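You operate a simulated robot arm through the tools that you are given. There is no shell and no other tool. Be economical: measure what you need, move in short steps, check, and stop when the job is done.

The job below is to be done with a simulated two-armed robot. You get a single attempt, and the scene is never put back.

Task
Tighten the four silver bolts on door A with the purple driver.
Fine: both upper bolts before the lower two; put the purple driver back in its cradle. All else on door A and in the long tray stays as it is, and the door stays clamped.

Only the result counts: the job must be done as asked and must still hold three seconds after the hand-in. Knocking over, shifting, dropping, spilling or breaking anything else fails it.

Robot
Two 6-joint arms with fingered hands on one trunk, on a base that drives. Base frame: it is fixed to the floor where the robot stands at the start and does not move with it; the origin is under the middle of the robot, x ahead of it, y to its left, z up. Readings come in cm, degrees, newtons and seconds.
The left shoulder is at the start at [5, 17, 102.4], the right one opposite. With the tool pointing down near the work surface each hand reaches from about 48 to 76 cm from the robot's upright axis, wherever it stands, measured 20 degrees to its own side. Places, roughly: blue rod clip [60, -40, 150]; clamp lever a [70, -70, 120]; door stay [70, 10, 130]; latch rod [70, -40, 150]; lower left bolt hole [70, 0, 90]; lower right bolt hole [70, -20, 90]; upper left bolt hole [70, 0, 140]; upper right bolt hole [70, -20, 140]; yellow switch [50, -40, 80]. Payload 3.5 kg a hand.
Tool frame (each hand has its own): the origin (TCP) lies between the finger pads and is the grasp point; the fingertips stand 2.6 cm ahead of it; z points along the fingers, y is the line along which they close. Largest opening 13.2 cm; the body of the gripper starts 7.3 cm behind the TCP. The gripper is a hand of 3 fingers: y runs from the thumb to the fingers, the wrist lies at [0, 0, -23.4] in the tool frame, and closing takes about 1.5 s.
Orientation is that of the tool frame in the base frame, as a unit quaternion [x, y, z, w]. With the fingers straight down and closing along the base's y, the tool's x points along the base's -x, its y along +y and its z along -z.

Tools
- The arms move only by the tool move_arm. It takes "left_commands", "right_commands" or both (then of equal length, played together; a hand with none holds still); each is a list of rows, each a list of 7 numbers: the gripper command, from -1 (shut) to 1 (fully open), values between in proportion, then the shift along the tool's x, y, z in units of 50 mm (1.0 is 50 mm), then the turn, a rotation vector about the tool's x, y, z in units of 4 degrees (1.0 is 4 degrees). In form: [[fingers, tx, ty, tz, rx, ry, rz], ...]. A call has 1 to 8 rows; each row shifts and turns the commanded pose from where the row before left it, along the tool's axes as they then stand. A call with a number of a shift or a turn outside -1 to 1 is refused whole. Each row takes 0.2 s and may step no farther than 5 cm and 8.6 degrees from the row before; otherwise, or with a gripper value out of range, the whole call is refused. Where a pose cannot be reached the arm comes as near as it can. A force on the tool above 40 N (or 10 N above the force at the start of the call, whichever is more), or a blocked arm, ends the call early, and 0.2 s more pass. The fingers move at their own pace (about 10.8 cm/s each) and stop on an object; they squeeze with about 30 N. The grip force told is the motor's: it shows also when the fingers shut on nothing. Time passes only in rows, and 0.2 s behind the last, so rows that do not move let the fingers close. It gives the time, the measured TCP pose, the force on the tool (base axes), the opening and the grip force at its end, in the units of the frame above (readings bear some noise), with the torque about the TCP (base axes, N m) and any sound that the robot's microphone picked up.
- Cameras (640 x 400 px; columns grow to the right, rows downward): "scene" is now at [5.55, -0.16, 162.52]; the picture's right is [-0.04, -1.00, 0.00], its down [-0.64, 0.03, -0.76] and it looks along [0.76, -0.03, -0.64] (base axes); focal length 279 px, centre (320, 200). "left" rides on the left gripper at [-6.1, 0.3, -9.2] in its tool frame; the picture's right is [-0.05, -1.00, 0.00], its down [0.83, -0.04, -0.56] and it looks along [0.55, -0.03, 0.83] (tool axes); focal length 230 px, centre (320, 200). "right" rides on the right gripper at [6.2, 0.3, -9.2] in its tool frame; the picture's right is [-0.05, 1.00, 0.00], its down [-0.83, -0.04, -0.56] and it looks along [-0.55, -0.03, 0.83] (tool axes); focal length 230 px, centre (320, 200).
- camera(camera): a new picture of that camera. No time passes.
- move_column(by): slides the trunk up (or, below 0, down) by that many cm; the arms and the scene camera ride with it, the base frame stays. It gives what a move gives, with no picture.
- roll_base(legs): drives the robot by 1 to 6 legs, each [ahead, left, turn to the left] in cm, cm and degrees, along the robot's own axes; the way and the turn of a leg run together, so that a leg with both is an arc; at most 150 cm and 180 degrees a leg. The arms and the cameras ride along, it lands a little off, and it stops where it bumps. It gives what a move gives.
- set_grasp(shape, hand): the hand has 3 fingers and takes this shape, open, in about a second: jaw (thumb against the fingers, like two jaws); tri (thumb and two fingers); tip (a fingertip pinch); poke (one finger out to press); point (the index stretched); flat (the hand flat); cup (the hand cupped); fist (a fist). The gripper value then closes the fingers along that shape, each until it touches; the sizes above hold for jaw. It gives what a move gives, with no picture.
- pan_tilt(pan, tilt): turns the head with the scene camera to pan (to the left, within 86 degrees either way) and tilt (down, from -29 to 69), counted from straight ahead of the robot. It gives what a move gives.
- pixel_to_xyz(camera, pixels): for up to 12 pixels [column, row] of the newest picture of that camera ("zoom" is the newest enlarged one), the place [x, y, z] in the base frame of the surface seen there, good to about 0.2 cm, but the place of the scene camera against the robot may be out by one fixed shift of up to 1.2 cm in any direction. No time passes.
- zoom(camera, box): a new picture of the part [left, top, right, bottom] of that camera's present view, enlarged. No time passes.
- job_done(): hands the job in; it is judged then, once.

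Work in short steps. Measure before you move; look again where a grasp or a placing could have gone wrong, and mend it. You have 80 turns and 70 pictures in all, those below and enlarged ones among them. Open the grippers and draw the arms clear of the work before you hand the job in, unless the task says otherwise; then end with one line.

The tools are called after "Call:" as name(argument=value, ...) on one line, values as JSON. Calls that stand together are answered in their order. move_arm: Moves the arms, as the interface text tells. Its arguments: {"type":"object","properties":{"left_commands":{"type":"array","items":{"type":"array","items":{"type":"number"}}},"right_commands":{"type":"array","items":{"type":"array","items":{"type":"number"}}}},"required":[]} The other tools are called the same way: move_column (by) slides the trunk up or down; set_grasp (shape, hand) gives the hand a shape; roll_base (legs) drives the base; pan_tilt (pan, tilt) turns the head that bears the scene camera; camera (camera) takes a picture; pixel_to_xyz (camera, pixels) gives the place of the surface under pixels of a picture; zoom (camera, box) takes an enlarged picture of a part of a camera's view; job_done () hands the job in.

At the start:

```text
clock: 0.0
left_position: [53.7, 15.38, 114.95]
left_tool_rot: [0.0, 1.0, 0.0, 0.001]
left_ft_force: [-0.1, -0.1, 0.6]
left_torque: [0.0, -0.02, 0.02]
left_gripper_width: 13.17
left_grasp_force: 0.1
left_shape: jaw
right_position: [56.65, -35.66, 114.98]
right_tool_rot: [0.0, 1.0, 0.0, 0.0]
right_ft_force: [-0.1, 0.0, -0.7]
right_torque: [0.0, 0.01, -0.01]
right_gripper_width: 13.2
right_grasp_force: 0.1
right_shape: jaw
trunk travel left (down, up): [-63.9, 7.1]
robot x, y, heading: [-0.15, 0.38, -0.0]
head pan, tilt: [-2.4, 40.1]
```

scene: 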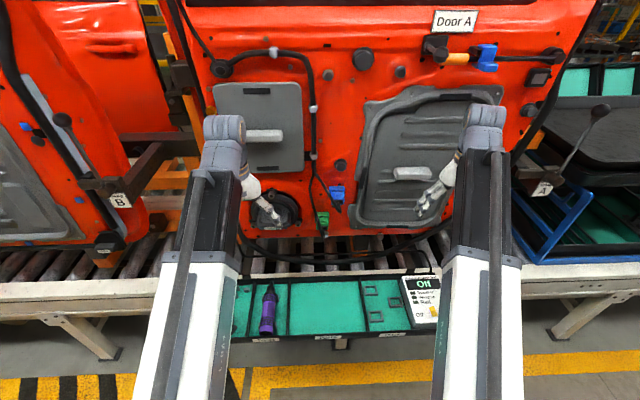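
right: 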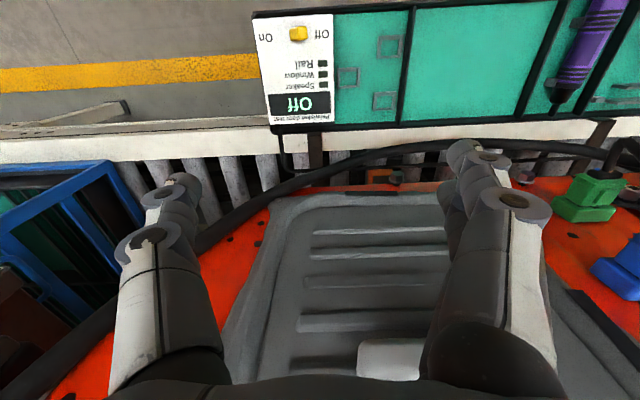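
left: 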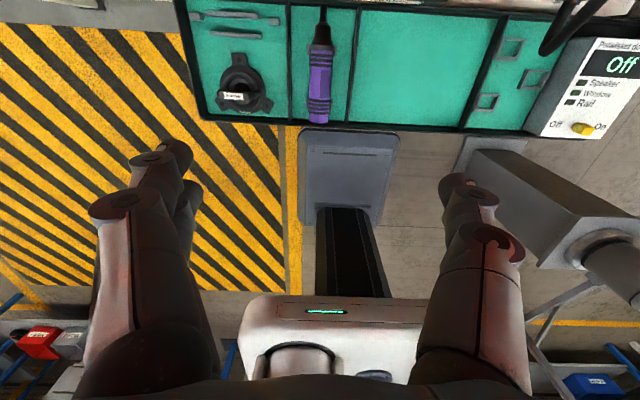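

I see the purple driver at about (268,310) in the tray and the door ahead; I look closer at the door and the tray.

Call:
zoom(camera="scene", box=[200, 240, 460, 360])

Call:
zoom(camera="scene", box=[180, 0, 580, 240])

```text
2.46 times, centred on (330, 300) of scene
```

zoom: 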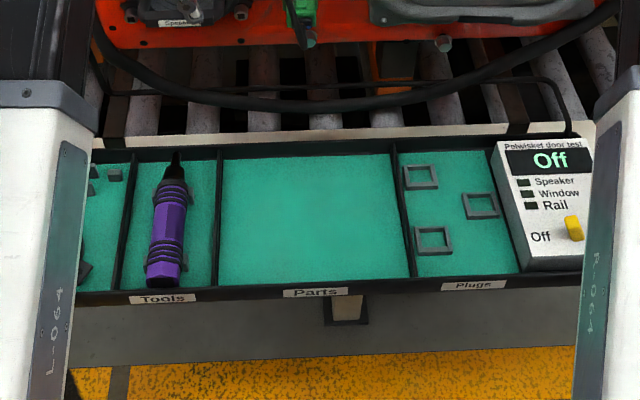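

```text
1.60 times, centred on (380, 120) of scene
```

zoom: 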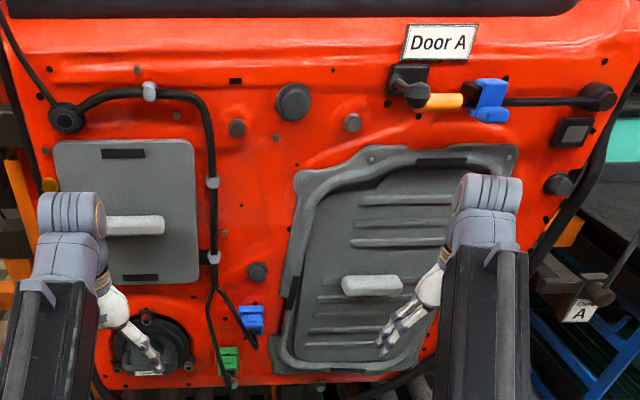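

I measure the candidate round features on the door and the driver in the zoom.

Call:
pixel_to_xyz(camera="zoom", pixels=[[237, 127], [352, 122], [257, 272], [293, 102], [370, 285], [135, 225], [320, 387], [232, 383], [48, 185], [177, 115], [440, 40], [575, 130]])

Call:
zoom(camera="scene", box=[290, 40, 450, 140])

Call:
zoom(camera="scene", box=[280, 140, 440, 240])

```text
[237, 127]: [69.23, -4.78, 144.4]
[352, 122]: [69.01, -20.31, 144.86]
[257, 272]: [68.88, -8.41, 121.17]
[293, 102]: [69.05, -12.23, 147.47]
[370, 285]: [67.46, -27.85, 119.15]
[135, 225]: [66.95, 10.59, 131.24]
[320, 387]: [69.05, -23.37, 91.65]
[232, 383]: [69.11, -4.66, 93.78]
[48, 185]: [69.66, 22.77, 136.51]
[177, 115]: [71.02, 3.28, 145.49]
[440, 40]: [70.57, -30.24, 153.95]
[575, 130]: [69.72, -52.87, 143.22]
```

```text
4.00 times, centred on (370, 90) of scene
```

zoom: 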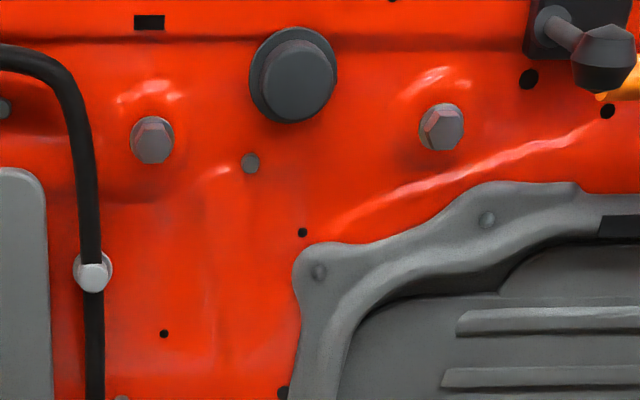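

```text
4.00 times, centred on (360, 190) of scene
```

zoom: 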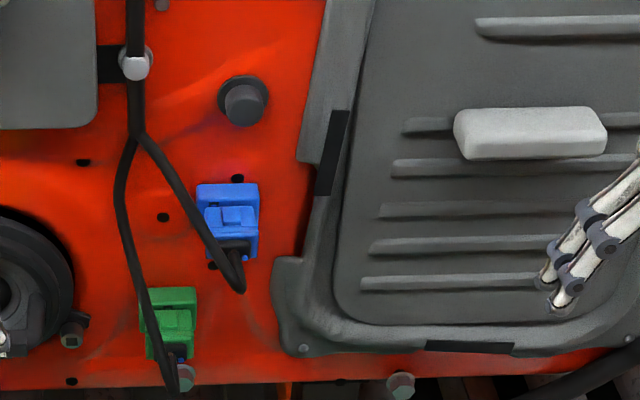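

Upper bolts sit at about y −4.8 and −20.3, z≈144.5, and the lower ones at y −4.7 and −23.4, z≈92. Now I measure the driver and tray, with a close zoom.

Call:
zoom(camera="scene", box=[232, 270, 312, 345])

Call:
zoom(camera="left", box=[180, 0, 380, 140])

Call:
pixel_to_xyz(camera="scene", pixels=[[271, 285], [271, 296], [269, 305], [267, 320], [265, 332], [256, 310], [282, 310], [248, 310], [288, 300], [330, 305], [340, 262], [420, 310]])

Call:
pixel_to_xyz(camera="left", pixels=[[323, 15], [322, 35], [320, 60], [320, 80], [318, 95], [317, 115], [301, 80], [340, 90], [292, 80], [350, 80], [320, 50]])

```text
5.33 times, centred on (272, 308) of scene
```

zoom: 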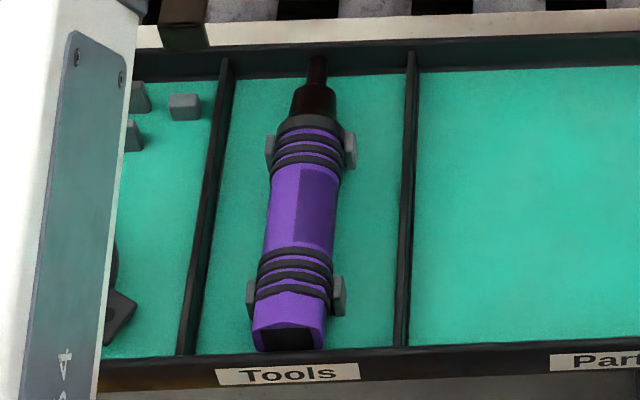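

```text
2.86 times, centred on (280, 70) of left
```

zoom: 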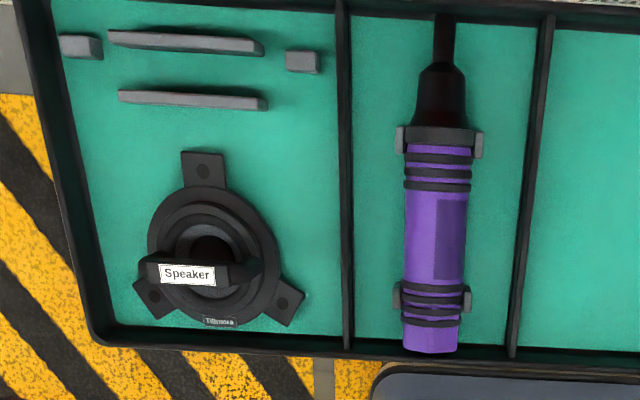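

```text
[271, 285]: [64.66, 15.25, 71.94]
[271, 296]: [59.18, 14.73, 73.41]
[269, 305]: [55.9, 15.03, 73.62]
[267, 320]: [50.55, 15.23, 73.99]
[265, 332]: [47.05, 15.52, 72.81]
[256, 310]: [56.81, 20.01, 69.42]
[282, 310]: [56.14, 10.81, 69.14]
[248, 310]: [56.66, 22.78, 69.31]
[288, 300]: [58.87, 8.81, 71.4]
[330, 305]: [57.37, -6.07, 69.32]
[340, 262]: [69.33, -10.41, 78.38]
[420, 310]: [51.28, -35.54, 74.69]
```

```text
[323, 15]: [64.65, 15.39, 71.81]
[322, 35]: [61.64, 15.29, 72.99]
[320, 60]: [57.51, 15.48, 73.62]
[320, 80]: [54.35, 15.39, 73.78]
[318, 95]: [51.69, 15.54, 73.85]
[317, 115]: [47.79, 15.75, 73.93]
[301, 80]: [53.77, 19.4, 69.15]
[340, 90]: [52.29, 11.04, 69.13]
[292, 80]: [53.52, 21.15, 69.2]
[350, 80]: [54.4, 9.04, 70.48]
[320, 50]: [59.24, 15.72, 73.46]
```

The driver's axis runs along x at y≈15.5, z≈71.6, with the tip at x≈66 and cradle posts at x≈51 and 59.5. I'll use the right hand, whose camera looks toward the tip, so I check the clearances on the left before driving.

Call:
pixel_to_xyz(camera="scene", pixels=[[118, 200], [110, 240], [62, 120], [90, 185], [150, 165], [175, 120], [30, 265], [150, 300], [600, 110], [540, 190], [62, 60]])

Call:
pan_tilt(pan=35, tilt=45)

Call:
camera(camera="scene")

```text
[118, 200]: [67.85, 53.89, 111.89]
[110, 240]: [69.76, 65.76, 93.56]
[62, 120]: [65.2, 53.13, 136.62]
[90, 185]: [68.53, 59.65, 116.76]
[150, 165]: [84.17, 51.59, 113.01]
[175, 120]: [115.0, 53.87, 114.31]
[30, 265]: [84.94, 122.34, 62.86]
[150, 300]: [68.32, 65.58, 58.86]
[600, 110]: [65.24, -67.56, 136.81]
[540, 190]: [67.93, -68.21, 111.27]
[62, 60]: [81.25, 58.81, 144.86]
```

```text
clock: 1.0
left_position: [53.66, 15.33, 114.97]
left_tool_rot: [0.0, 1.0, -0.001, 0.001]
left_ft_force: [-0.2, 0.1, -0.4]
left_torque: [-0.04, -0.04, 0.04]
left_gripper_width: 13.2
left_grasp_force: 0.0
left_shape: jaw
right_position: [56.54, -35.83, 114.9]
right_tool_rot: [0.0, 1.0, 0.0, -0.001]
right_ft_force: [0.6, -0.4, 0.0]
right_torque: [0.0, 0.01, 0.0]
right_gripper_width: 13.18
right_grasp_force: 0.1
right_shape: jaw
trunk travel left (down, up): [-63.9, 7.1]
robot x, y, heading: [0.35, -0.09, -0.0]
head pan, tilt: [35.0, 45.0]
```

```text
60 pictures are left
```

scene: 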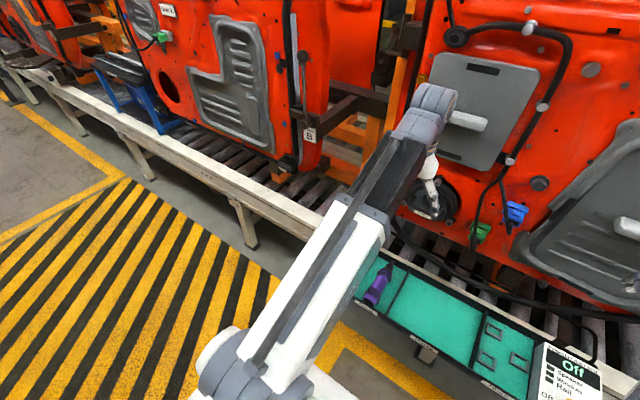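

The left side is clear: the clamp B parts are at x≥65. I tuck the left arm outward and back, then drive left 22 cm so that the right hand can reach the driver.

Call:
move_arm(left_commands=[[1, 0.4, 0.8, 0, 0, 0, 0], [1, 0.4, 0.8, 0, 0, 0, 0], [1, 0.4, 0.8, 0, 0, 0, 0], [1, 0.4, 0.6, 0, 0, 0, 0]])

Call:
roll_base(legs=[[0, 22, 0]])

Call:
pan_tilt(pan=0, tilt=40)

Call:
camera(camera="scene")

```text
clock: 2.0
left_position: [46.52, 30.64, 112.81]
left_tool_rot: [-0.001, 1.0, 0.001, 0.004]
left_ft_force: [-0.3, 0.1, 0.4]
left_torque: [0.05, 0.0, -0.04]
left_gripper_width: 13.22
left_grasp_force: 0.0
left_shape: jaw
left hand out of reach, approached as far as the arm can: row 1, 2, 3, 4
right_position: [56.68, -35.66, 114.99]
right_tool_rot: [0.0, 1.0, 0.001, 0.0]
right_ft_force: [-0.9, -0.1, -0.2]
right_torque: [0.02, -0.01, 0.05]
right_gripper_width: 13.19
right_grasp_force: 0.0
right_shape: jaw
trunk travel left (down, up): [-63.9, 7.1]
robot x, y, heading: [0.04, 0.33, -0.1]
head pan, tilt: [35.0, 45.0]
```

```text
clock: 3.7
left_position: [46.23, 53.16, 112.9]
left_tool_rot: [-0.005, 1.0, 0.001, 0.004]
left_ft_force: [-0.8, 0.1, 0.3]
left_torque: [0.0, 0.0, -0.01]
left_gripper_width: 13.21
left_grasp_force: 0.1
left_shape: jaw
right_position: [56.9, -12.97, 114.98]
right_tool_rot: [-0.003, 1.0, 0.0, -0.001]
right_ft_force: [0.4, 0.8, -0.4]
right_torque: [-0.02, 0.0, 0.01]
right_gripper_width: 13.21
right_grasp_force: 0.1
right_shape: jaw
trunk travel left (down, up): [-63.9, 7.1]
robot x, y, heading: [-0.34, 22.23, 0.4]
head pan, tilt: [35.0, 45.0]
```

```text
clock: 4.7
left_position: [46.26, 52.99, 112.88]
left_tool_rot: [-0.004, 1.0, 0.001, 0.004]
left_ft_force: [-0.1, -0.6, -0.6]
left_torque: [0.01, 0.0, -0.01]
left_gripper_width: 13.2
left_grasp_force: 0.0
left_shape: jaw
right_position: [56.8, -13.1, 115.05]
right_tool_rot: [-0.004, 1.0, 0.001, 0.0]
right_ft_force: [-0.4, -0.2, -0.6]
right_torque: [0.02, 0.0, -0.01]
right_gripper_width: 13.19
right_grasp_force: 0.1
right_shape: jaw
trunk travel left (down, up): [-63.9, 7.1]
robot x, y, heading: [-0.14, 21.91, 0.7]
head pan, tilt: [0.0, 40.0]
```

```text
59 pictures are left
```

scene: 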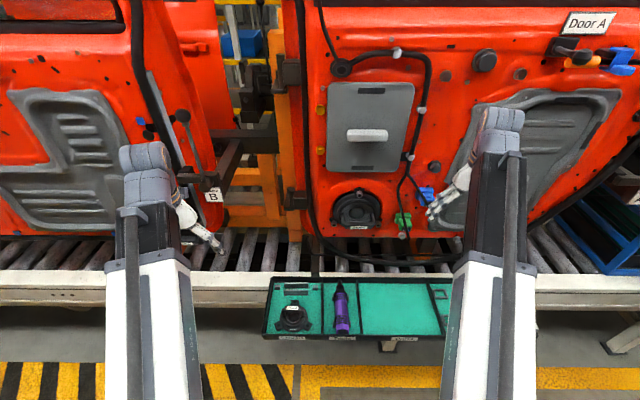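

The driver is seen at (341,310). I move the right hand above it at z≈90, partly opened to fit between the dividers.

Call:
move_arm(right_commands=[[0.25, 0.05, 0.72, 0.6, 0, 0, 0], [0.25, 0.05, 0.72, 0.6, 0, 0, 0], [0.25, 0.05, 0.72, 0.6, 0, 0, 0], [0.25, 0.05, 0.72, 0.6, 0, 0, 0], [0.25, 0.05, 0.72, 0.6, 0, 0, 0], [0.25, 0.05, 0.72, 0.6, 0, 0, 0], [0.25, 0.05, 0.72, 0.6, 0, 0, 0], [0.25, 0.05, 0.72, 0.6, 0, 0, 0]])

Call:
camera(camera="right")

```text
clock: 6.5
left_position: [46.2, 53.12, 112.77]
left_tool_rot: [-0.004, 1.0, 0.001, 0.003]
left_ft_force: [0.8, 0.5, 0.3]
left_torque: [-0.01, -0.03, -0.03]
left_gripper_width: 13.21
left_grasp_force: 0.1
left_shape: jaw
right_position: [54.78, 15.62, 90.83]
right_tool_rot: [-0.003, 1.0, 0.0, -0.001]
right_ft_force: [0.4, -0.7, 0.3]
right_torque: [0.01, -0.03, 0.01]
right_gripper_width: 8.25
right_grasp_force: 0.0
right_shape: jaw
trunk travel left (down, up): [-63.9, 7.1]
robot x, y, heading: [0.09, 21.73, 0.1]
head pan, tilt: [0.0, 40.0]
```

```text
58 pictures are left
```

right: 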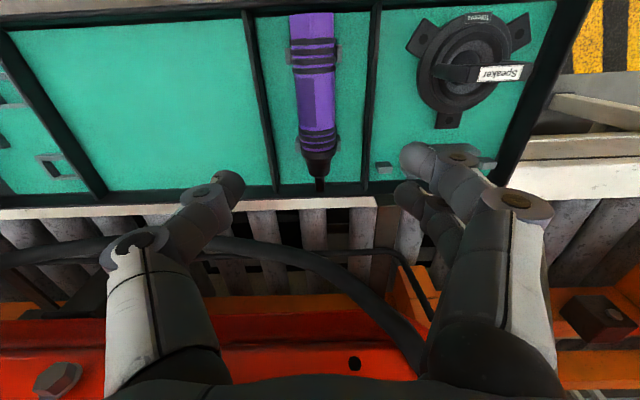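

I check the driver's place as this wrist camera sees it.

Call:
pixel_to_xyz(camera="right", pixels=[[313, 20], [316, 90], [318, 120], [320, 180], [337, 50], [291, 50], [335, 142], [300, 145], [296, 90], [336, 90], [262, 90], [372, 90]])

```text
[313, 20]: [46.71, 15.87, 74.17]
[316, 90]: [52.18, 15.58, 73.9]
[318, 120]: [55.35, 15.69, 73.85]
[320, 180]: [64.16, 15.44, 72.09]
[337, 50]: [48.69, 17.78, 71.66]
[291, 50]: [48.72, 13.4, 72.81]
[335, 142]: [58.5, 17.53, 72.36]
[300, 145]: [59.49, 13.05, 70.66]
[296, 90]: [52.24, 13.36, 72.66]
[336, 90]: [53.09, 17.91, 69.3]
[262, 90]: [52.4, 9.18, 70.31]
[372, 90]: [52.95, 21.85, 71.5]
```

I descend to TCP (53.7, 15.6, 72.4) with a small yaw to match the driver; the grip lands between the posts.

Call:
move_arm(right_commands=[[0.25, 0.1, 0, 0.8, 0, 0, 0.35], [0.25, 0.1, 0, 0.8, 0, 0, 0], [0.25, 0, 0, 0.8, 0, 0, 0], [0.25, 0, 0, 0.6, 0, 0, 0], [0.25, 0, 0, 0.4, 0, 0, 0]])

Call:
camera(camera="right")

```text
clock: 7.7
left_position: [46.19, 53.07, 112.88]
left_tool_rot: [-0.004, 1.0, 0.001, 0.003]
left_ft_force: [0.5, -0.2, 0.9]
left_torque: [0.0, 0.01, 0.01]
left_gripper_width: 13.19
left_grasp_force: 0.0
left_shape: jaw
right_position: [53.55, 15.68, 73.76]
right_tool_rot: [0.008, 1.0, 0.0, 0.0]
right_ft_force: [0.3, 0.3, 0.8]
right_torque: [-0.01, -0.02, 0.04]
right_gripper_width: 8.26
right_grasp_force: 0.1
right_shape: jaw
trunk travel left (down, up): [-63.9, 7.1]
robot x, y, heading: [-0.12, 22.11, 0.5]
head pan, tilt: [0.0, 40.0]
```

```text
57 pictures are left
```

right: 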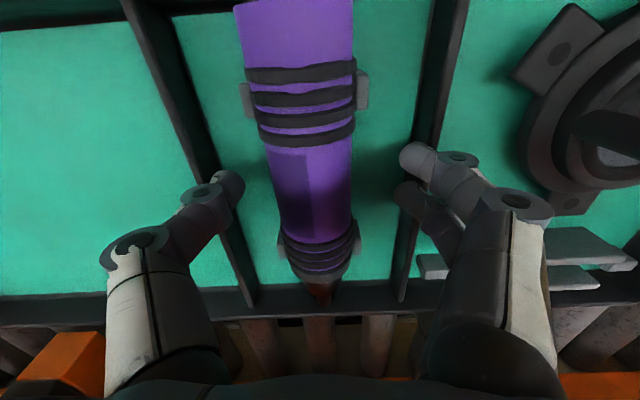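

Alignment looks good; I narrow the fingers slightly, lower 1.4 cm and close.

Call:
move_arm(right_commands=[[0.05, 0, 0, 0, 0, 0, 0], [0.05, 0, 0, 0.14, 0, 0, 0], [0.05, 0, 0, 0.14, 0, 0, 0], [-1, 0, 0, 0, 0, 0, 0], [-1, 0, 0, 0, 0, 0, 0], [-1, 0, 0, 0, 0, 0, 0], [-1, 0, 0, 0, 0, 0, 0], [-1, 0, 0, 0, 0, 0, 0]])

Call:
camera(camera="right")

```text
clock: 9.5
left_position: [46.15, 53.03, 112.79]
left_tool_rot: [-0.004, 1.0, 0.001, 0.003]
left_ft_force: [0.2, 0.5, 0.0]
left_torque: [0.0, 0.01, -0.02]
left_gripper_width: 13.16
left_grasp_force: 0.0
left_shape: jaw
right_position: [53.57, 15.72, 72.43]
right_tool_rot: [0.008, 1.0, 0.0, 0.0]
right_ft_force: [0.7, 1.4, 0.0]
right_torque: [0.0, 0.02, -0.01]
right_gripper_width: 3.5
right_grasp_force: 30.0
right_shape: jaw
trunk travel left (down, up): [-63.9, 7.1]
robot x, y, heading: [-0.04, 21.89, 0.6]
head pan, tilt: [0.0, 40.0]
```

```text
56 pictures are left
```

right: 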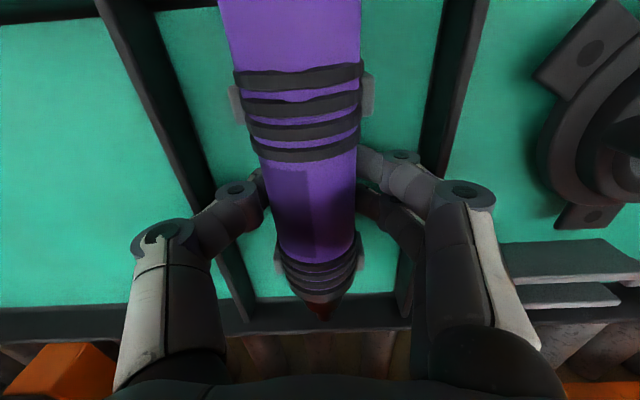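

The driver is gripped, with width 3.5 and force 30. I lift it straight up out of the posts.

Call:
move_arm(right_commands=[[-1, 0, 0, -0.2, 0, 0, 0], [-1, 0, 0, -0.4, 0, 0, 0], [-1, 0, 0, -0.5, 0, 0, 0], [-1, 0, 0, -0.8, 0, 0, 0], [-1, 0, 0, -0.8, 0, 0, 0]])

Call:
camera(camera="right")

Call:
camera(camera="scene")

```text
clock: 10.7
left_position: [46.3, 52.99, 112.76]
left_tool_rot: [-0.004, 1.0, 0.001, 0.004]
left_ft_force: [-0.3, -0.1, 0.0]
left_torque: [-0.02, 0.01, 0.01]
left_gripper_width: 13.18
left_grasp_force: 0.1
left_shape: jaw
right_position: [53.68, 15.81, 86.12]
right_tool_rot: [0.008, 1.0, 0.0, -0.001]
right_ft_force: [0.3, -0.7, -6.4]
right_torque: [0.03, 0.03, 0.02]
right_gripper_width: 3.48
right_grasp_force: 29.9
right_shape: jaw
trunk travel left (down, up): [-63.9, 7.1]
robot x, y, heading: [-0.03, 21.98, 0.3]
head pan, tilt: [0.0, 40.0]
```

```text
55 pictures are left
```

right: 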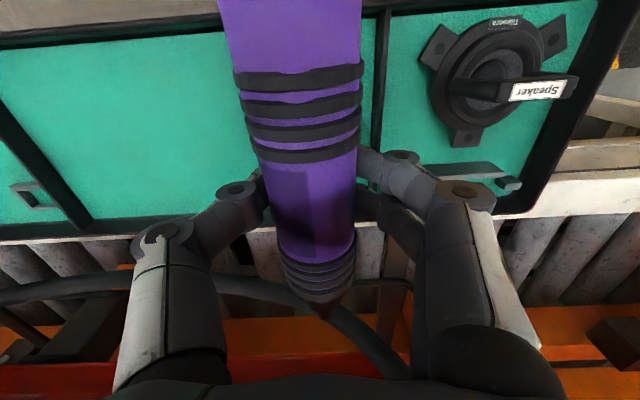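

```text
54 pictures are left
```

scene: 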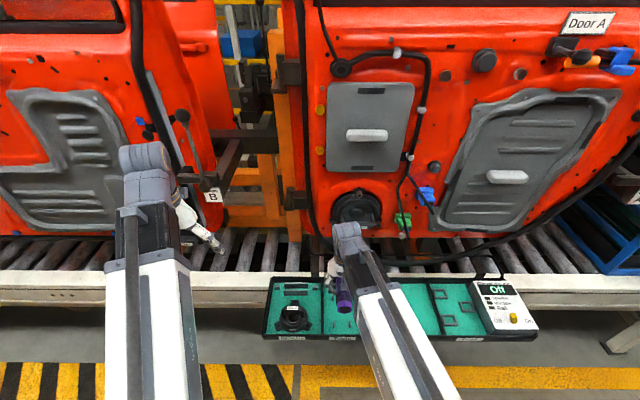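

The driver is held; by my measurements its tip is about 12.6 cm ahead of the TCP and 0.9 cm below it. I back away from the door, drive right, then raise the trunk.

Call:
roll_base(legs=[[-12, 0, 0], [0, -17, 0]])

Call:
move_column(by=7)

Call:
camera(camera="scene")

```text
clock: 13.0
left_position: [34.35, 36.0, 112.81]
left_tool_rot: [-0.002, 1.0, 0.002, 0.004]
left_ft_force: [-0.2, 0.1, -0.5]
left_torque: [0.06, 0.02, -0.01]
left_gripper_width: 13.2
left_grasp_force: 0.1
left_shape: jaw
right_position: [41.84, -1.44, 86.04]
right_tool_rot: [0.008, 1.0, 0.0, 0.001]
right_ft_force: [0.7, -0.3, -5.6]
right_torque: [0.04, 0.02, 0.03]
right_gripper_width: 3.46
right_grasp_force: 29.7
right_shape: jaw
trunk travel left (down, up): [-63.9, 7.1]
robot x, y, heading: [-12.48, 5.15, 0.4]
head pan, tilt: [0.0, 40.0]
```

```text
clock: 14.1
left_position: [34.19, 36.11, 119.87]
left_tool_rot: [-0.003, 1.0, 0.001, 0.003]
left_ft_force: [-0.2, -0.6, -0.5]
left_torque: [-0.02, 0.02, 0.03]
left_gripper_width: 13.19
left_grasp_force: 0.0
left_shape: jaw
right_position: [41.78, -1.33, 92.99]
right_tool_rot: [0.009, 1.0, 0.0, 0.0]
right_ft_force: [0.2, -0.2, -6.7]
right_torque: [0.01, 0.02, -0.02]
right_gripper_width: 3.48
right_grasp_force: 30.4
right_shape: jaw
trunk travel left (down, up): [-70.9, 0.1]
robot x, y, heading: [-12.11, 5.05, 0.5]
head pan, tilt: [0.0, 40.0]
```

```text
53 pictures are left
```

scene: 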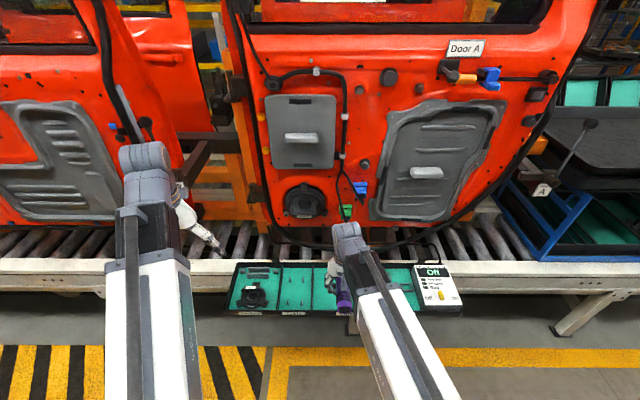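

The arm is clear of the door. I raise the right hand while tilting it about the driver's axis (fingers toward +y), since the wrist could not reach above the upper bolts pointing straight down.

Call:
move_arm(right_commands=[[-1, 0, 0, -0.9, -1, 0, -0.2], [-1, 0, 0.063, -0.898, -1, 0, -0.1], [-1, 0, 0.125, -0.891, -1, 0, 0], [-1, 0, 0.187, -0.88, -1, 0, 0], [-1, 0, 0.248, -0.865, -1, 0, 0], [-1, 0, 0.308, -0.846, -1, 0, 0], [-1, 0, 0.366, -0.822, -1, 0, 0], [-1, 0, 0.422, -0.795, -1, 0, 0]])

Call:
zoom(camera="scene", box=[240, 50, 560, 250])

```text
clock: 15.9
left_position: [34.2, 35.88, 119.86]
left_tool_rot: [-0.004, 1.0, 0.001, 0.003]
left_ft_force: [-0.6, -0.2, -0.6]
left_torque: [-0.01, -0.01, -0.01]
left_gripper_width: 13.21
left_grasp_force: 0.0
left_shape: jaw
right_position: [41.49, -1.25, 129.21]
right_tool_rot: [-0.001, 0.961, 0.276, 0.0]
right_ft_force: [0.6, 0.4, -6.4]
right_torque: [0.02, 0.05, 0.01]
right_gripper_width: 3.44
right_grasp_force: 29.7
right_shape: jaw
trunk travel left (down, up): [-70.9, 0.1]
robot x, y, heading: [-12.42, 5.45, 0.2]
head pan, tilt: [0.0, 40.0]
```

```text
2.00 times, centred on (400, 150) of scene
```

zoom: 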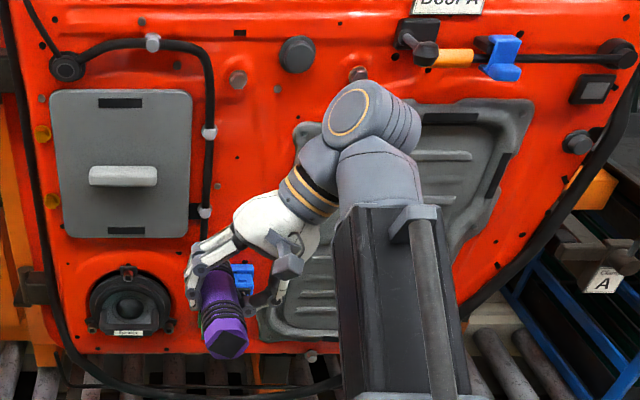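

I zoom in on the two upper bolts for accurate positions.

Call:
zoom(camera="scene", box=[340, 70, 436, 130])

Call:
pixel_to_xyz(camera="zoom", pixels=[[127, 130], [135, 135], [120, 120], [100, 133], [165, 133]])

```text
6.67 times, centred on (388, 100) of scene
```

zoom: 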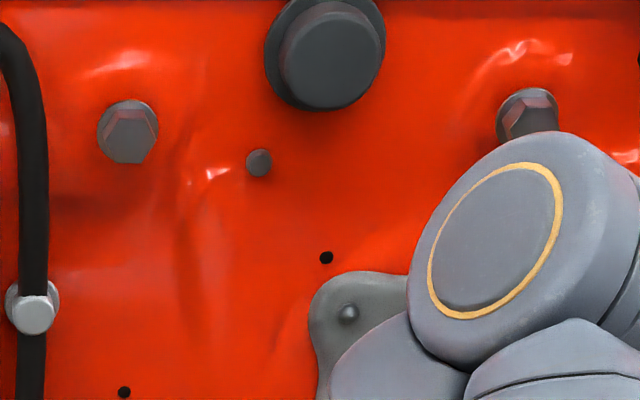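

```text
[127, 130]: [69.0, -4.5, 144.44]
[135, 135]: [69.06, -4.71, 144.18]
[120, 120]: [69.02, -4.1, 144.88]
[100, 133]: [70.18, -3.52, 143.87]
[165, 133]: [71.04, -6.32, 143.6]
```

The UL bolt face is at about (69.0, −4.6, 144.1). I raise the hand to that height while still 12 cm back, then look with the wrist camera.

Call:
move_arm(right_commands=[[-1, 0, 0.249, -0.764, -1, 0, 0], [-1, 0, 0.302, -0.745, -1, 0, 0], [-1, 0, 0.353, -0.722, -1, 0, 0], [-1, 0, 0.403, -0.696, -1, 0, 0]])

Call:
camera(camera="right")

Call:
zoom(camera="scene", box=[280, 50, 440, 150])

```text
clock: 16.9
left_position: [34.31, 36.01, 119.74]
left_tool_rot: [-0.004, 1.0, 0.001, 0.004]
left_ft_force: [1.2, 0.1, -0.8]
left_torque: [-0.02, 0.0, 0.03]
left_gripper_width: 13.19
left_grasp_force: 0.1
left_shape: jaw
right_position: [44.61, 0.01, 140.52]
right_tool_rot: [0.001, 0.913, 0.408, 0.003]
right_ft_force: [-0.3, -0.3, -6.6]
right_torque: [-0.03, -0.02, 0.01]
right_gripper_width: 3.42
right_grasp_force: 30.1
right_shape: jaw
right hand out of reach, approached as far as the arm can: row 1, 2, 3, 4
trunk travel left (down, up): [-70.9, 0.1]
robot x, y, heading: [-11.99, 5.66, 0.4]
head pan, tilt: [0.0, 40.0]
```

```text
50 pictures are left
```

right: 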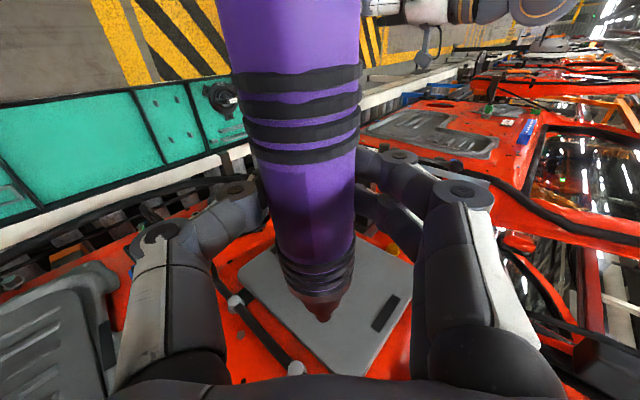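

```text
4.00 times, centred on (360, 100) of scene
```

zoom: 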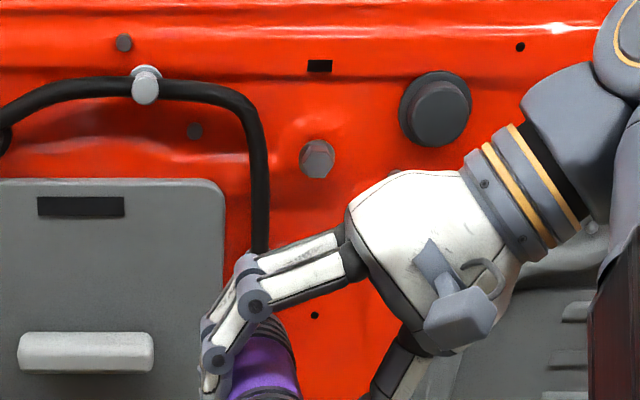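

The limit is the wrist's height (~70 cm from the shoulder), so I tilt the hand further to ~80° to bring the wrist level with the bolt.

Call:
move_arm(right_commands=[[-1, 0, 0, 0, -1, 0, 0], [-1, 0, 0, 0, -1, 0, 0], [-1, 0, 0, 0, -1, 0, 0], [-1, 0, 0, 0, -1, 0, 0], [-1, 0, 0, 0, -1, 0, 0], [-1, 0, 0, 0, -1, 0, 0], [-1, 0, 0, 0, -1, 0, 0], [-1, 0, 0, 0, -1, 0, 0]])

Call:
camera(camera="scene")

```text
clock: 18.7
left_position: [34.28, 36.06, 119.87]
left_tool_rot: [-0.003, 1.0, 0.001, 0.004]
left_ft_force: [-0.5, 0.5, 0.9]
left_torque: [0.01, -0.01, 0.0]
left_gripper_width: 13.19
left_grasp_force: 0.1
left_shape: jaw
right_position: [44.93, 0.02, 140.28]
right_tool_rot: [-0.001, 0.765, 0.644, -0.001]
right_ft_force: [0.0, 0.5, -6.1]
right_torque: [-0.03, -0.01, -0.01]
right_gripper_width: 3.41
right_grasp_force: 29.9
right_shape: jaw
trunk travel left (down, up): [-70.9, 0.1]
robot x, y, heading: [-12.08, 5.17, 0.4]
head pan, tilt: [0.0, 40.0]
```

```text
48 pictures are left
```

scene: 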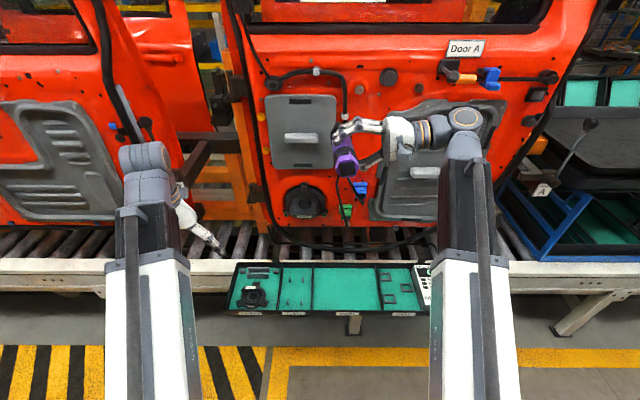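

The tilt is 80°, and the hand now reaches well. I drive right 5 cm and raise the hand 4 cm, then view the bolt from the wrist camera.

Call:
roll_base(legs=[[0, -5.2, 0]])

Call:
move_arm(right_commands=[[-1, 0, 0.4, -0.07, 0, 0, 0], [-1, 0, 0.39, -0.07, 0, 0, 0]])

Call:
camera(camera="right")

Call:
zoom(camera="scene", box=[310, 50, 438, 130])

```text
clock: 19.6
left_position: [34.29, 30.48, 120.05]
left_tool_rot: [-0.002, 1.0, 0.002, 0.003]
left_ft_force: [1.2, -0.2, -0.7]
left_torque: [0.06, -0.02, 0.01]
left_gripper_width: 13.2
left_grasp_force: 0.0
left_shape: jaw
right_position: [45.1, -5.32, 140.18]
right_tool_rot: [0.0, 0.765, 0.644, -0.001]
right_ft_force: [0.4, -0.4, -5.5]
right_torque: [-0.04, 0.03, -0.02]
right_gripper_width: 3.4
right_grasp_force: 29.9
right_shape: jaw
trunk travel left (down, up): [-70.9, 0.1]
robot x, y, heading: [-12.57, -0.34, 0.1]
head pan, tilt: [0.0, 40.0]
```

```text
clock: 20.2
left_position: [34.35, 30.73, 119.84]
left_tool_rot: [-0.003, 1.0, 0.002, 0.004]
left_ft_force: [-0.2, 0.5, -0.4]
left_torque: [-0.03, 0.03, -0.03]
left_gripper_width: 13.19
left_grasp_force: 0.0
left_shape: jaw
right_position: [44.91, -5.09, 144.19]
right_tool_rot: [0.0, 0.767, 0.642, -0.001]
right_ft_force: [1.0, 0.6, -5.1]
right_torque: [-0.04, 0.01, -0.01]
right_gripper_width: 3.41
right_grasp_force: 29.5
right_shape: jaw
trunk travel left (down, up): [-70.9, 0.1]
robot x, y, heading: [-12.41, -0.01, 0.5]
head pan, tilt: [0.0, 40.0]
```

```text
47 pictures are left
```

right: 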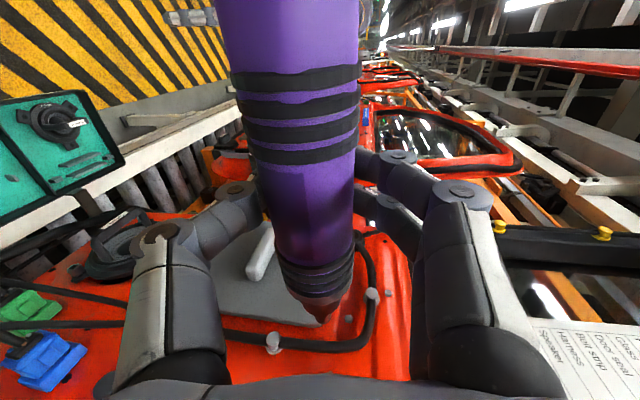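

```text
5.00 times, centred on (374, 90) of scene
```

zoom: 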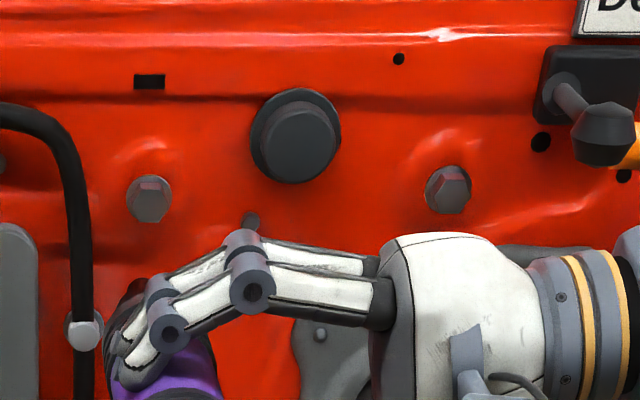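

The tip shows at about (320,318) in the wrist view. I measure the tip relative to the TCP and the bolt faces again.

Call:
pixel_to_xyz(camera="right", pixels=[[320, 320], [320, 315], [319, 308], [317, 300], [274, 343], [372, 294]])

Call:
pixel_to_xyz(camera="zoom", pixels=[[150, 203], [140, 205], [160, 205], [448, 193], [440, 197], [85, 333]])

Call:
zoom(camera="right", box=[270, 270, 370, 340])

```text
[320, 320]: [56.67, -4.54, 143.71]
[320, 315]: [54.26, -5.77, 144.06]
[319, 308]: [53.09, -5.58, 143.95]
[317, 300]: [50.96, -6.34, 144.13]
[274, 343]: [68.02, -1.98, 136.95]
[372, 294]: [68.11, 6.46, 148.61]
```

```text
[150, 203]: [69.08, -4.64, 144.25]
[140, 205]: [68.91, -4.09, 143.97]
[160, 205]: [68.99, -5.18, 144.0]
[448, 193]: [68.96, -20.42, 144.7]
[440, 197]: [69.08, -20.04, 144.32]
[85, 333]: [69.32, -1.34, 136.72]
```

```text
5.71 times, centred on (320, 305) of right
```

zoom: 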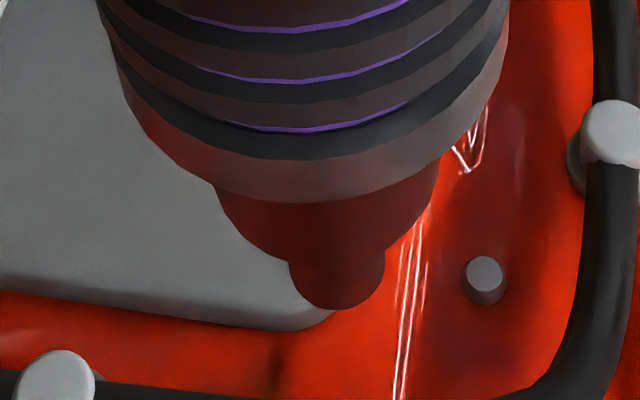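

I calibrate the scene camera against the wrist camera using shared features: the clip, the small plug and the tip end.

Call:
pixel_to_xyz(camera="zoom", pixels=[[337, 302], [337, 270], [484, 274], [612, 130], [60, 375], [320, 322]])

Call:
zoom(camera="scene", box=[290, 50, 386, 110])

```text
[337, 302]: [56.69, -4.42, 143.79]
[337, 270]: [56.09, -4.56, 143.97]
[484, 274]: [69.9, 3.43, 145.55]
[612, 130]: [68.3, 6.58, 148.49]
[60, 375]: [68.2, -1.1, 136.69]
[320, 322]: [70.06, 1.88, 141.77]
```

```text
6.67 times, centred on (338, 80) of scene
```

zoom: 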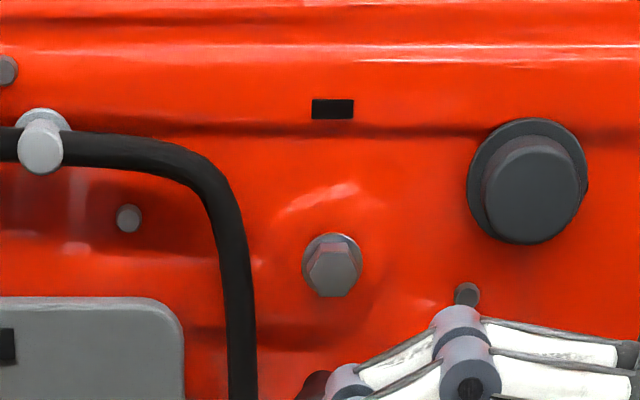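

Call:
pixel_to_xyz(camera="zoom", pixels=[[128, 218], [40, 147], [333, 270], [325, 262], [341, 278]])

```text
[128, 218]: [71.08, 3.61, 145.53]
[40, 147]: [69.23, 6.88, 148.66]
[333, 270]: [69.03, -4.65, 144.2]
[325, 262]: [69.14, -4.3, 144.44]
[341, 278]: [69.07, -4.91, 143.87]
```

The scene camera reads about (+1.1, +0.2, 0) off the wrist camera, so the true UL bolt face is about (68.0, −4.85, 144.1). I drive forward 8 cm, leaving roughly 3 cm gap, and look again.

Call:
roll_base(legs=[[8, 0, 0]])

Call:
camera(camera="right")

Call:
zoom(camera="right", box=[260, 260, 380, 345])

```text
clock: 21.3
left_position: [42.63, 30.73, 119.81]
left_tool_rot: [-0.004, 1.0, 0.002, 0.002]
left_ft_force: [0.4, 0.6, -0.4]
left_torque: [0.0, 0.03, 0.0]
left_gripper_width: 13.19
left_grasp_force: 0.0
left_shape: jaw
right_position: [53.24, -5.06, 144.08]
right_tool_rot: [0.0, 0.766, 0.643, -0.002]
right_ft_force: [0.5, -0.4, -5.9]
right_torque: [-0.02, 0.03, 0.01]
right_gripper_width: 3.4
right_grasp_force: 30.1
right_shape: jaw
trunk travel left (down, up): [-70.9, 0.1]
robot x, y, heading: [-4.39, 0.12, 0.4]
head pan, tilt: [0.0, 40.0]
```

```text
43 pictures are left
```

right: 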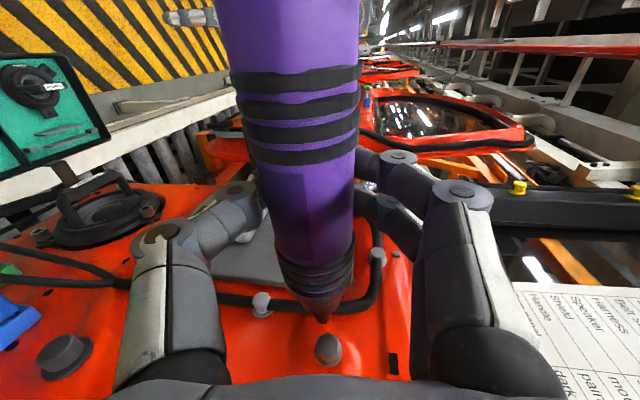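

```text
4.71 times, centred on (320, 302) of right
```

zoom: 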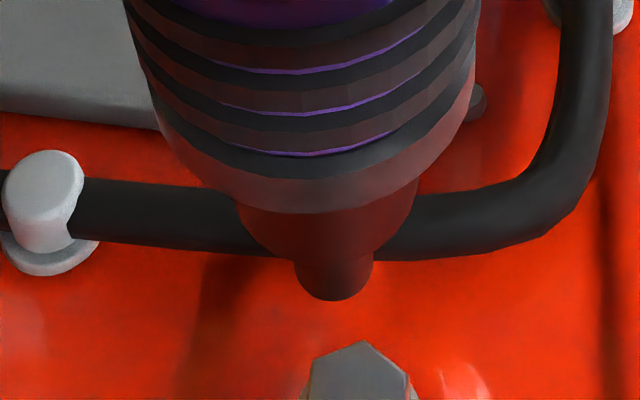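

The bolt is now visible in the wrist view at (328,348). I measure its face and the tip.

Call:
pixel_to_xyz(camera="right", pixels=[[328, 345], [328, 341], [322, 345], [334, 346], [328, 352], [322, 320], [322, 316]])

Call:
zoom(camera="right", box=[280, 300, 380, 370])

```text
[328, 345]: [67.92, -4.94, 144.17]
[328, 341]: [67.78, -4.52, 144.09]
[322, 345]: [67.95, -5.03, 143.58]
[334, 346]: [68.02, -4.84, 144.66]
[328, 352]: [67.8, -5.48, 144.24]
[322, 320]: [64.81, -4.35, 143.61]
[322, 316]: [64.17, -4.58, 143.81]
```

```text
5.71 times, centred on (330, 335) of right
```

zoom: 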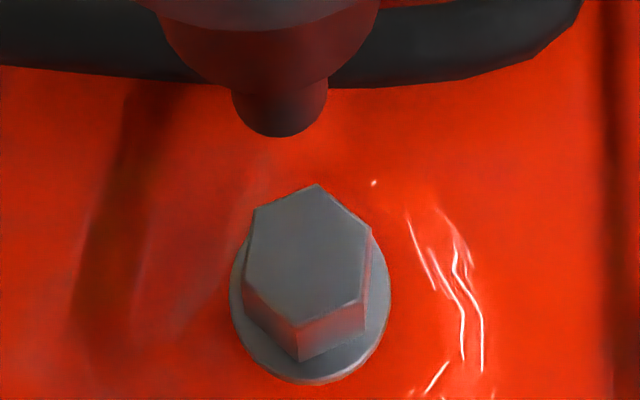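

I refine the tip and face centres on this zoom.

Call:
pixel_to_xyz(camera="zoom", pixels=[[279, 132], [279, 120], [240, 110], [320, 105], [308, 248], [253, 212], [365, 230], [316, 186], [296, 325], [362, 300]])

```text
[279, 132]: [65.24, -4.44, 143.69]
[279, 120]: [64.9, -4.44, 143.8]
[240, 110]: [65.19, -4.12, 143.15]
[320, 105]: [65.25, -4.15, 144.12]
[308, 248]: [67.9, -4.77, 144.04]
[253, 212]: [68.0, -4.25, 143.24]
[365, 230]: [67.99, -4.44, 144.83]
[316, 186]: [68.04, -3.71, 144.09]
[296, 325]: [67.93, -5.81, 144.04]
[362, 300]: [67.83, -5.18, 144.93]
```

The tip centre is about (65.3, −3.9, 143.65) and the bolt centre is (67.95, −4.76, 144.05). I correct laterally and advance 1.7 cm.

Call:
move_arm(right_commands=[[-1, 0, 0.049, -0.181, 0, 0, 0], [-1, -0.17, 0, 0, 0, 0, 0], [-1, -0.17, 0, 0, 0, 0, 0], [-1, 0, 0, 0, 0, 0, 0]])

Call:
zoom(camera="right", box=[280, 290, 380, 360])

```text
clock: 22.3
left_position: [42.32, 30.85, 119.82]
left_tool_rot: [-0.003, 1.0, 0.001, 0.004]
left_ft_force: [-0.2, -0.3, -0.5]
left_torque: [0.02, -0.06, 0.01]
left_gripper_width: 13.2
left_grasp_force: 0.1
left_shape: jaw
right_position: [54.71, -5.79, 144.65]
right_tool_rot: [-0.001, 0.766, 0.643, -0.001]
right_ft_force: [-0.3, -0.4, -6.5]
right_torque: [-0.03, -0.01, -0.02]
right_gripper_width: 3.38
right_grasp_force: 30.2
right_shape: jaw
trunk travel left (down, up): [-70.9, 0.1]
robot x, y, heading: [-4.04, -0.08, 0.2]
head pan, tilt: [0.0, 40.0]
```

```text
5.71 times, centred on (330, 325) of right
```

zoom: 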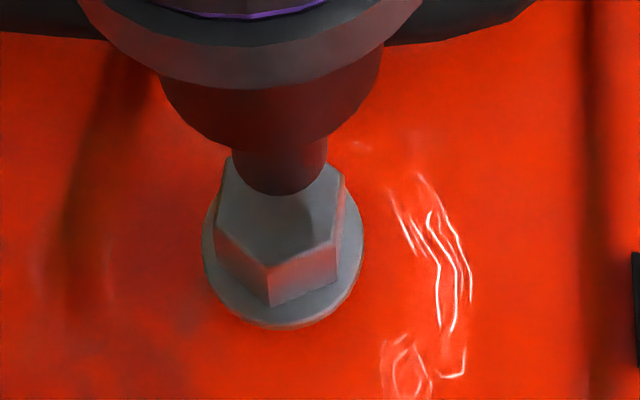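

The bit is centred across the bolt horizontally. I advance 0.7 cm and check again.

Call:
move_arm(right_commands=[[-1, -0.07, 0, 0, 0, 0, 0], [-1, -0.07, 0, 0, 0, 0, 0], [-1, 0, 0, 0, 0, 0, 0]])

Call:
zoom(camera="right", box=[280, 290, 380, 360])

Call:
pixel_to_xyz(camera="zoom", pixels=[[279, 185], [240, 170], [318, 170], [216, 225], [268, 265], [335, 235], [230, 150], [342, 178]])

```text
clock: 23.1
left_position: [42.49, 30.83, 119.82]
left_tool_rot: [-0.004, 1.0, 0.0, 0.004]
left_ft_force: [-0.2, -0.7, 0.0]
left_torque: [-0.03, -0.04, 0.0]
left_gripper_width: 13.21
left_grasp_force: 0.1
left_shape: jaw
right_position: [55.37, -5.8, 144.63]
right_tool_rot: [0.0, 0.766, 0.642, 0.0]
right_ft_force: [-0.7, 0.9, -5.8]
right_torque: [-0.01, -0.02, -0.02]
right_gripper_width: 3.42
right_grasp_force: 30.2
right_shape: jaw
trunk travel left (down, up): [-70.9, 0.1]
robot x, y, heading: [-4.22, -0.01, 0.5]
head pan, tilt: [0.0, 40.0]
```

```text
5.71 times, centred on (330, 325) of right
```

zoom: 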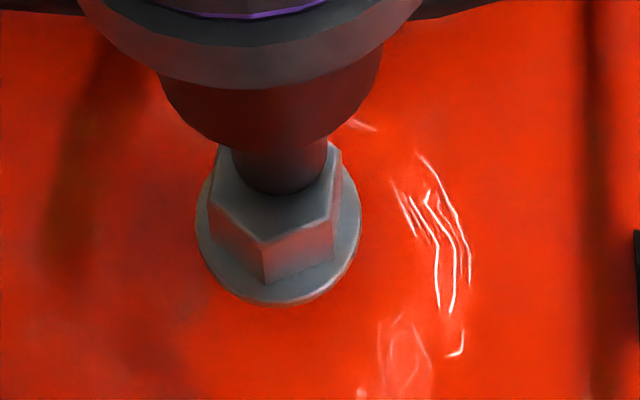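

```text
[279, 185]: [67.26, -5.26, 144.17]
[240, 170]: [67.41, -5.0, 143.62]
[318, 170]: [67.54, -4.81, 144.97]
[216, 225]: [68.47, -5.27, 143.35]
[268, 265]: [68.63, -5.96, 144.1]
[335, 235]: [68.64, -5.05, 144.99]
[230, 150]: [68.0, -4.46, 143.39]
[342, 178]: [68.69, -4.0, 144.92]
```

Alignment is within ~0.15 cm. I advance slowly until contact.

Call:
move_arm(right_commands=[[-1, -0.05, -0.02, 0, 0, 0, 0], [-1, -0.05, 0, 0, 0, 0, 0], [-1, -0.03, 0, 0, 0, 0, 0], [-1, 0, 0, 0, 0, 0, 0]])

```text
clock: 24.1
left_position: [42.4, 30.86, 119.83]
left_tool_rot: [-0.004, 1.0, 0.001, 0.003]
left_ft_force: [-0.3, 0.5, 0.4]
left_torque: [0.0, 0.03, 0.01]
left_gripper_width: 13.2
left_grasp_force: 0.1
left_shape: jaw
right_position: [55.92, -5.82, 144.7]
right_tool_rot: [-0.001, 0.766, 0.643, -0.001]
right_ft_force: [-3.1, 0.2, -5.9]
right_torque: [0.01, 0.03, 0.05]
right_gripper_width: 3.41
right_grasp_force: 29.8
right_shape: jaw
trunk travel left (down, up): [-70.9, 0.1]
robot x, y, heading: [-4.16, 0.67, 0.5]
head pan, tilt: [0.0, 40.0]
```

Contact is made at −3 N along x. I press a little more and listen.

Call:
move_arm(right_commands=[[-1, -0.03, 0, 0, 0, 0, 0], [-1, -0.03, 0, 0, 0, 0, 0], [-1, 0, 0, 0, 0, 0, 0], [-1, 0, 0, 0, 0, 0, 0]])

Call:
zoom(camera="right", box=[280, 290, 380, 360])

```text
clock: 25.1
left_position: [42.31, 30.8, 119.78]
left_tool_rot: [-0.004, 1.0, 0.001, 0.003]
left_ft_force: [0.5, -0.2, 0.7]
left_torque: [0.0, 0.01, -0.01]
left_gripper_width: 13.2
left_grasp_force: 0.1
left_shape: jaw
right_position: [56.28, -6.0, 144.7]
right_tool_rot: [-0.001, 0.766, 0.643, -0.001]
right_ft_force: [-5.4, 0.1, -6.2]
right_torque: [-0.06, 0.09, 0.01]
right_gripper_width: 3.4
right_grasp_force: 29.6
right_shape: jaw
trunk travel left (down, up): [-70.9, 0.1]
robot x, y, heading: [-3.83, 0.18, 0.4]
head pan, tilt: [0.0, 40.0]
```

```text
5.71 times, centred on (330, 325) of right
```

zoom: 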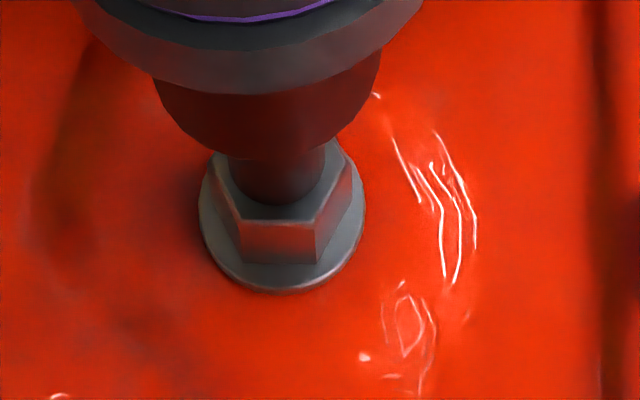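

The hex has turned (a corner was at the bottom, now a flat), so the driver runs under pressure. I keep pressing and wait.

Call:
move_arm(right_commands=[[-1, -0.03, 0, 0, 0, 0, 0], [-1, 0, 0, 0, 0, 0, 0], [-1, 0, 0, 0, 0, 0, 0], [-1, 0, 0, 0, 0, 0, 0], [-1, 0, 0, 0, 0, 0, 0], [-1, 0, 0, 0, 0, 0, 0]])

Call:
zoom(camera="right", box=[280, 290, 380, 360])

```text
clock: 26.5
left_position: [42.35, 30.71, 119.89]
left_tool_rot: [-0.003, 1.0, 0.001, 0.004]
left_ft_force: [-0.1, -0.2, 0.4]
left_torque: [-0.02, 0.0, 0.02]
left_gripper_width: 13.17
left_grasp_force: 0.0
left_shape: jaw
right_position: [56.23, -5.86, 144.7]
right_tool_rot: [-0.001, 0.766, 0.643, 0.001]
right_ft_force: [-7.1, 0.0, -6.3]
right_torque: [-0.07, 0.11, 0.09]
right_gripper_width: 3.4
right_grasp_force: 29.9
right_shape: jaw
trunk travel left (down, up): [-70.9, 0.1]
robot x, y, heading: [-4.15, 0.09, 0.5]
head pan, tilt: [0.0, 40.0]
```

```text
5.71 times, centred on (330, 325) of right
```

zoom: 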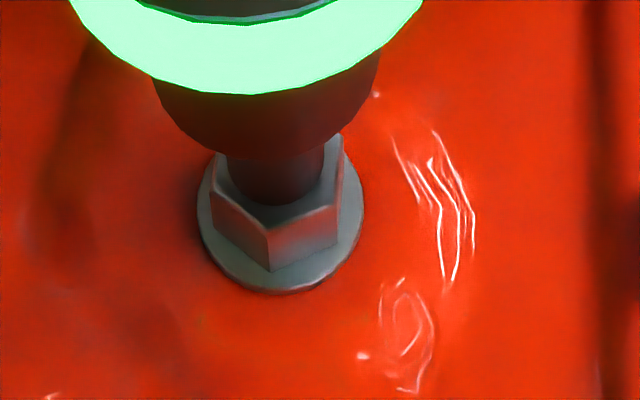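

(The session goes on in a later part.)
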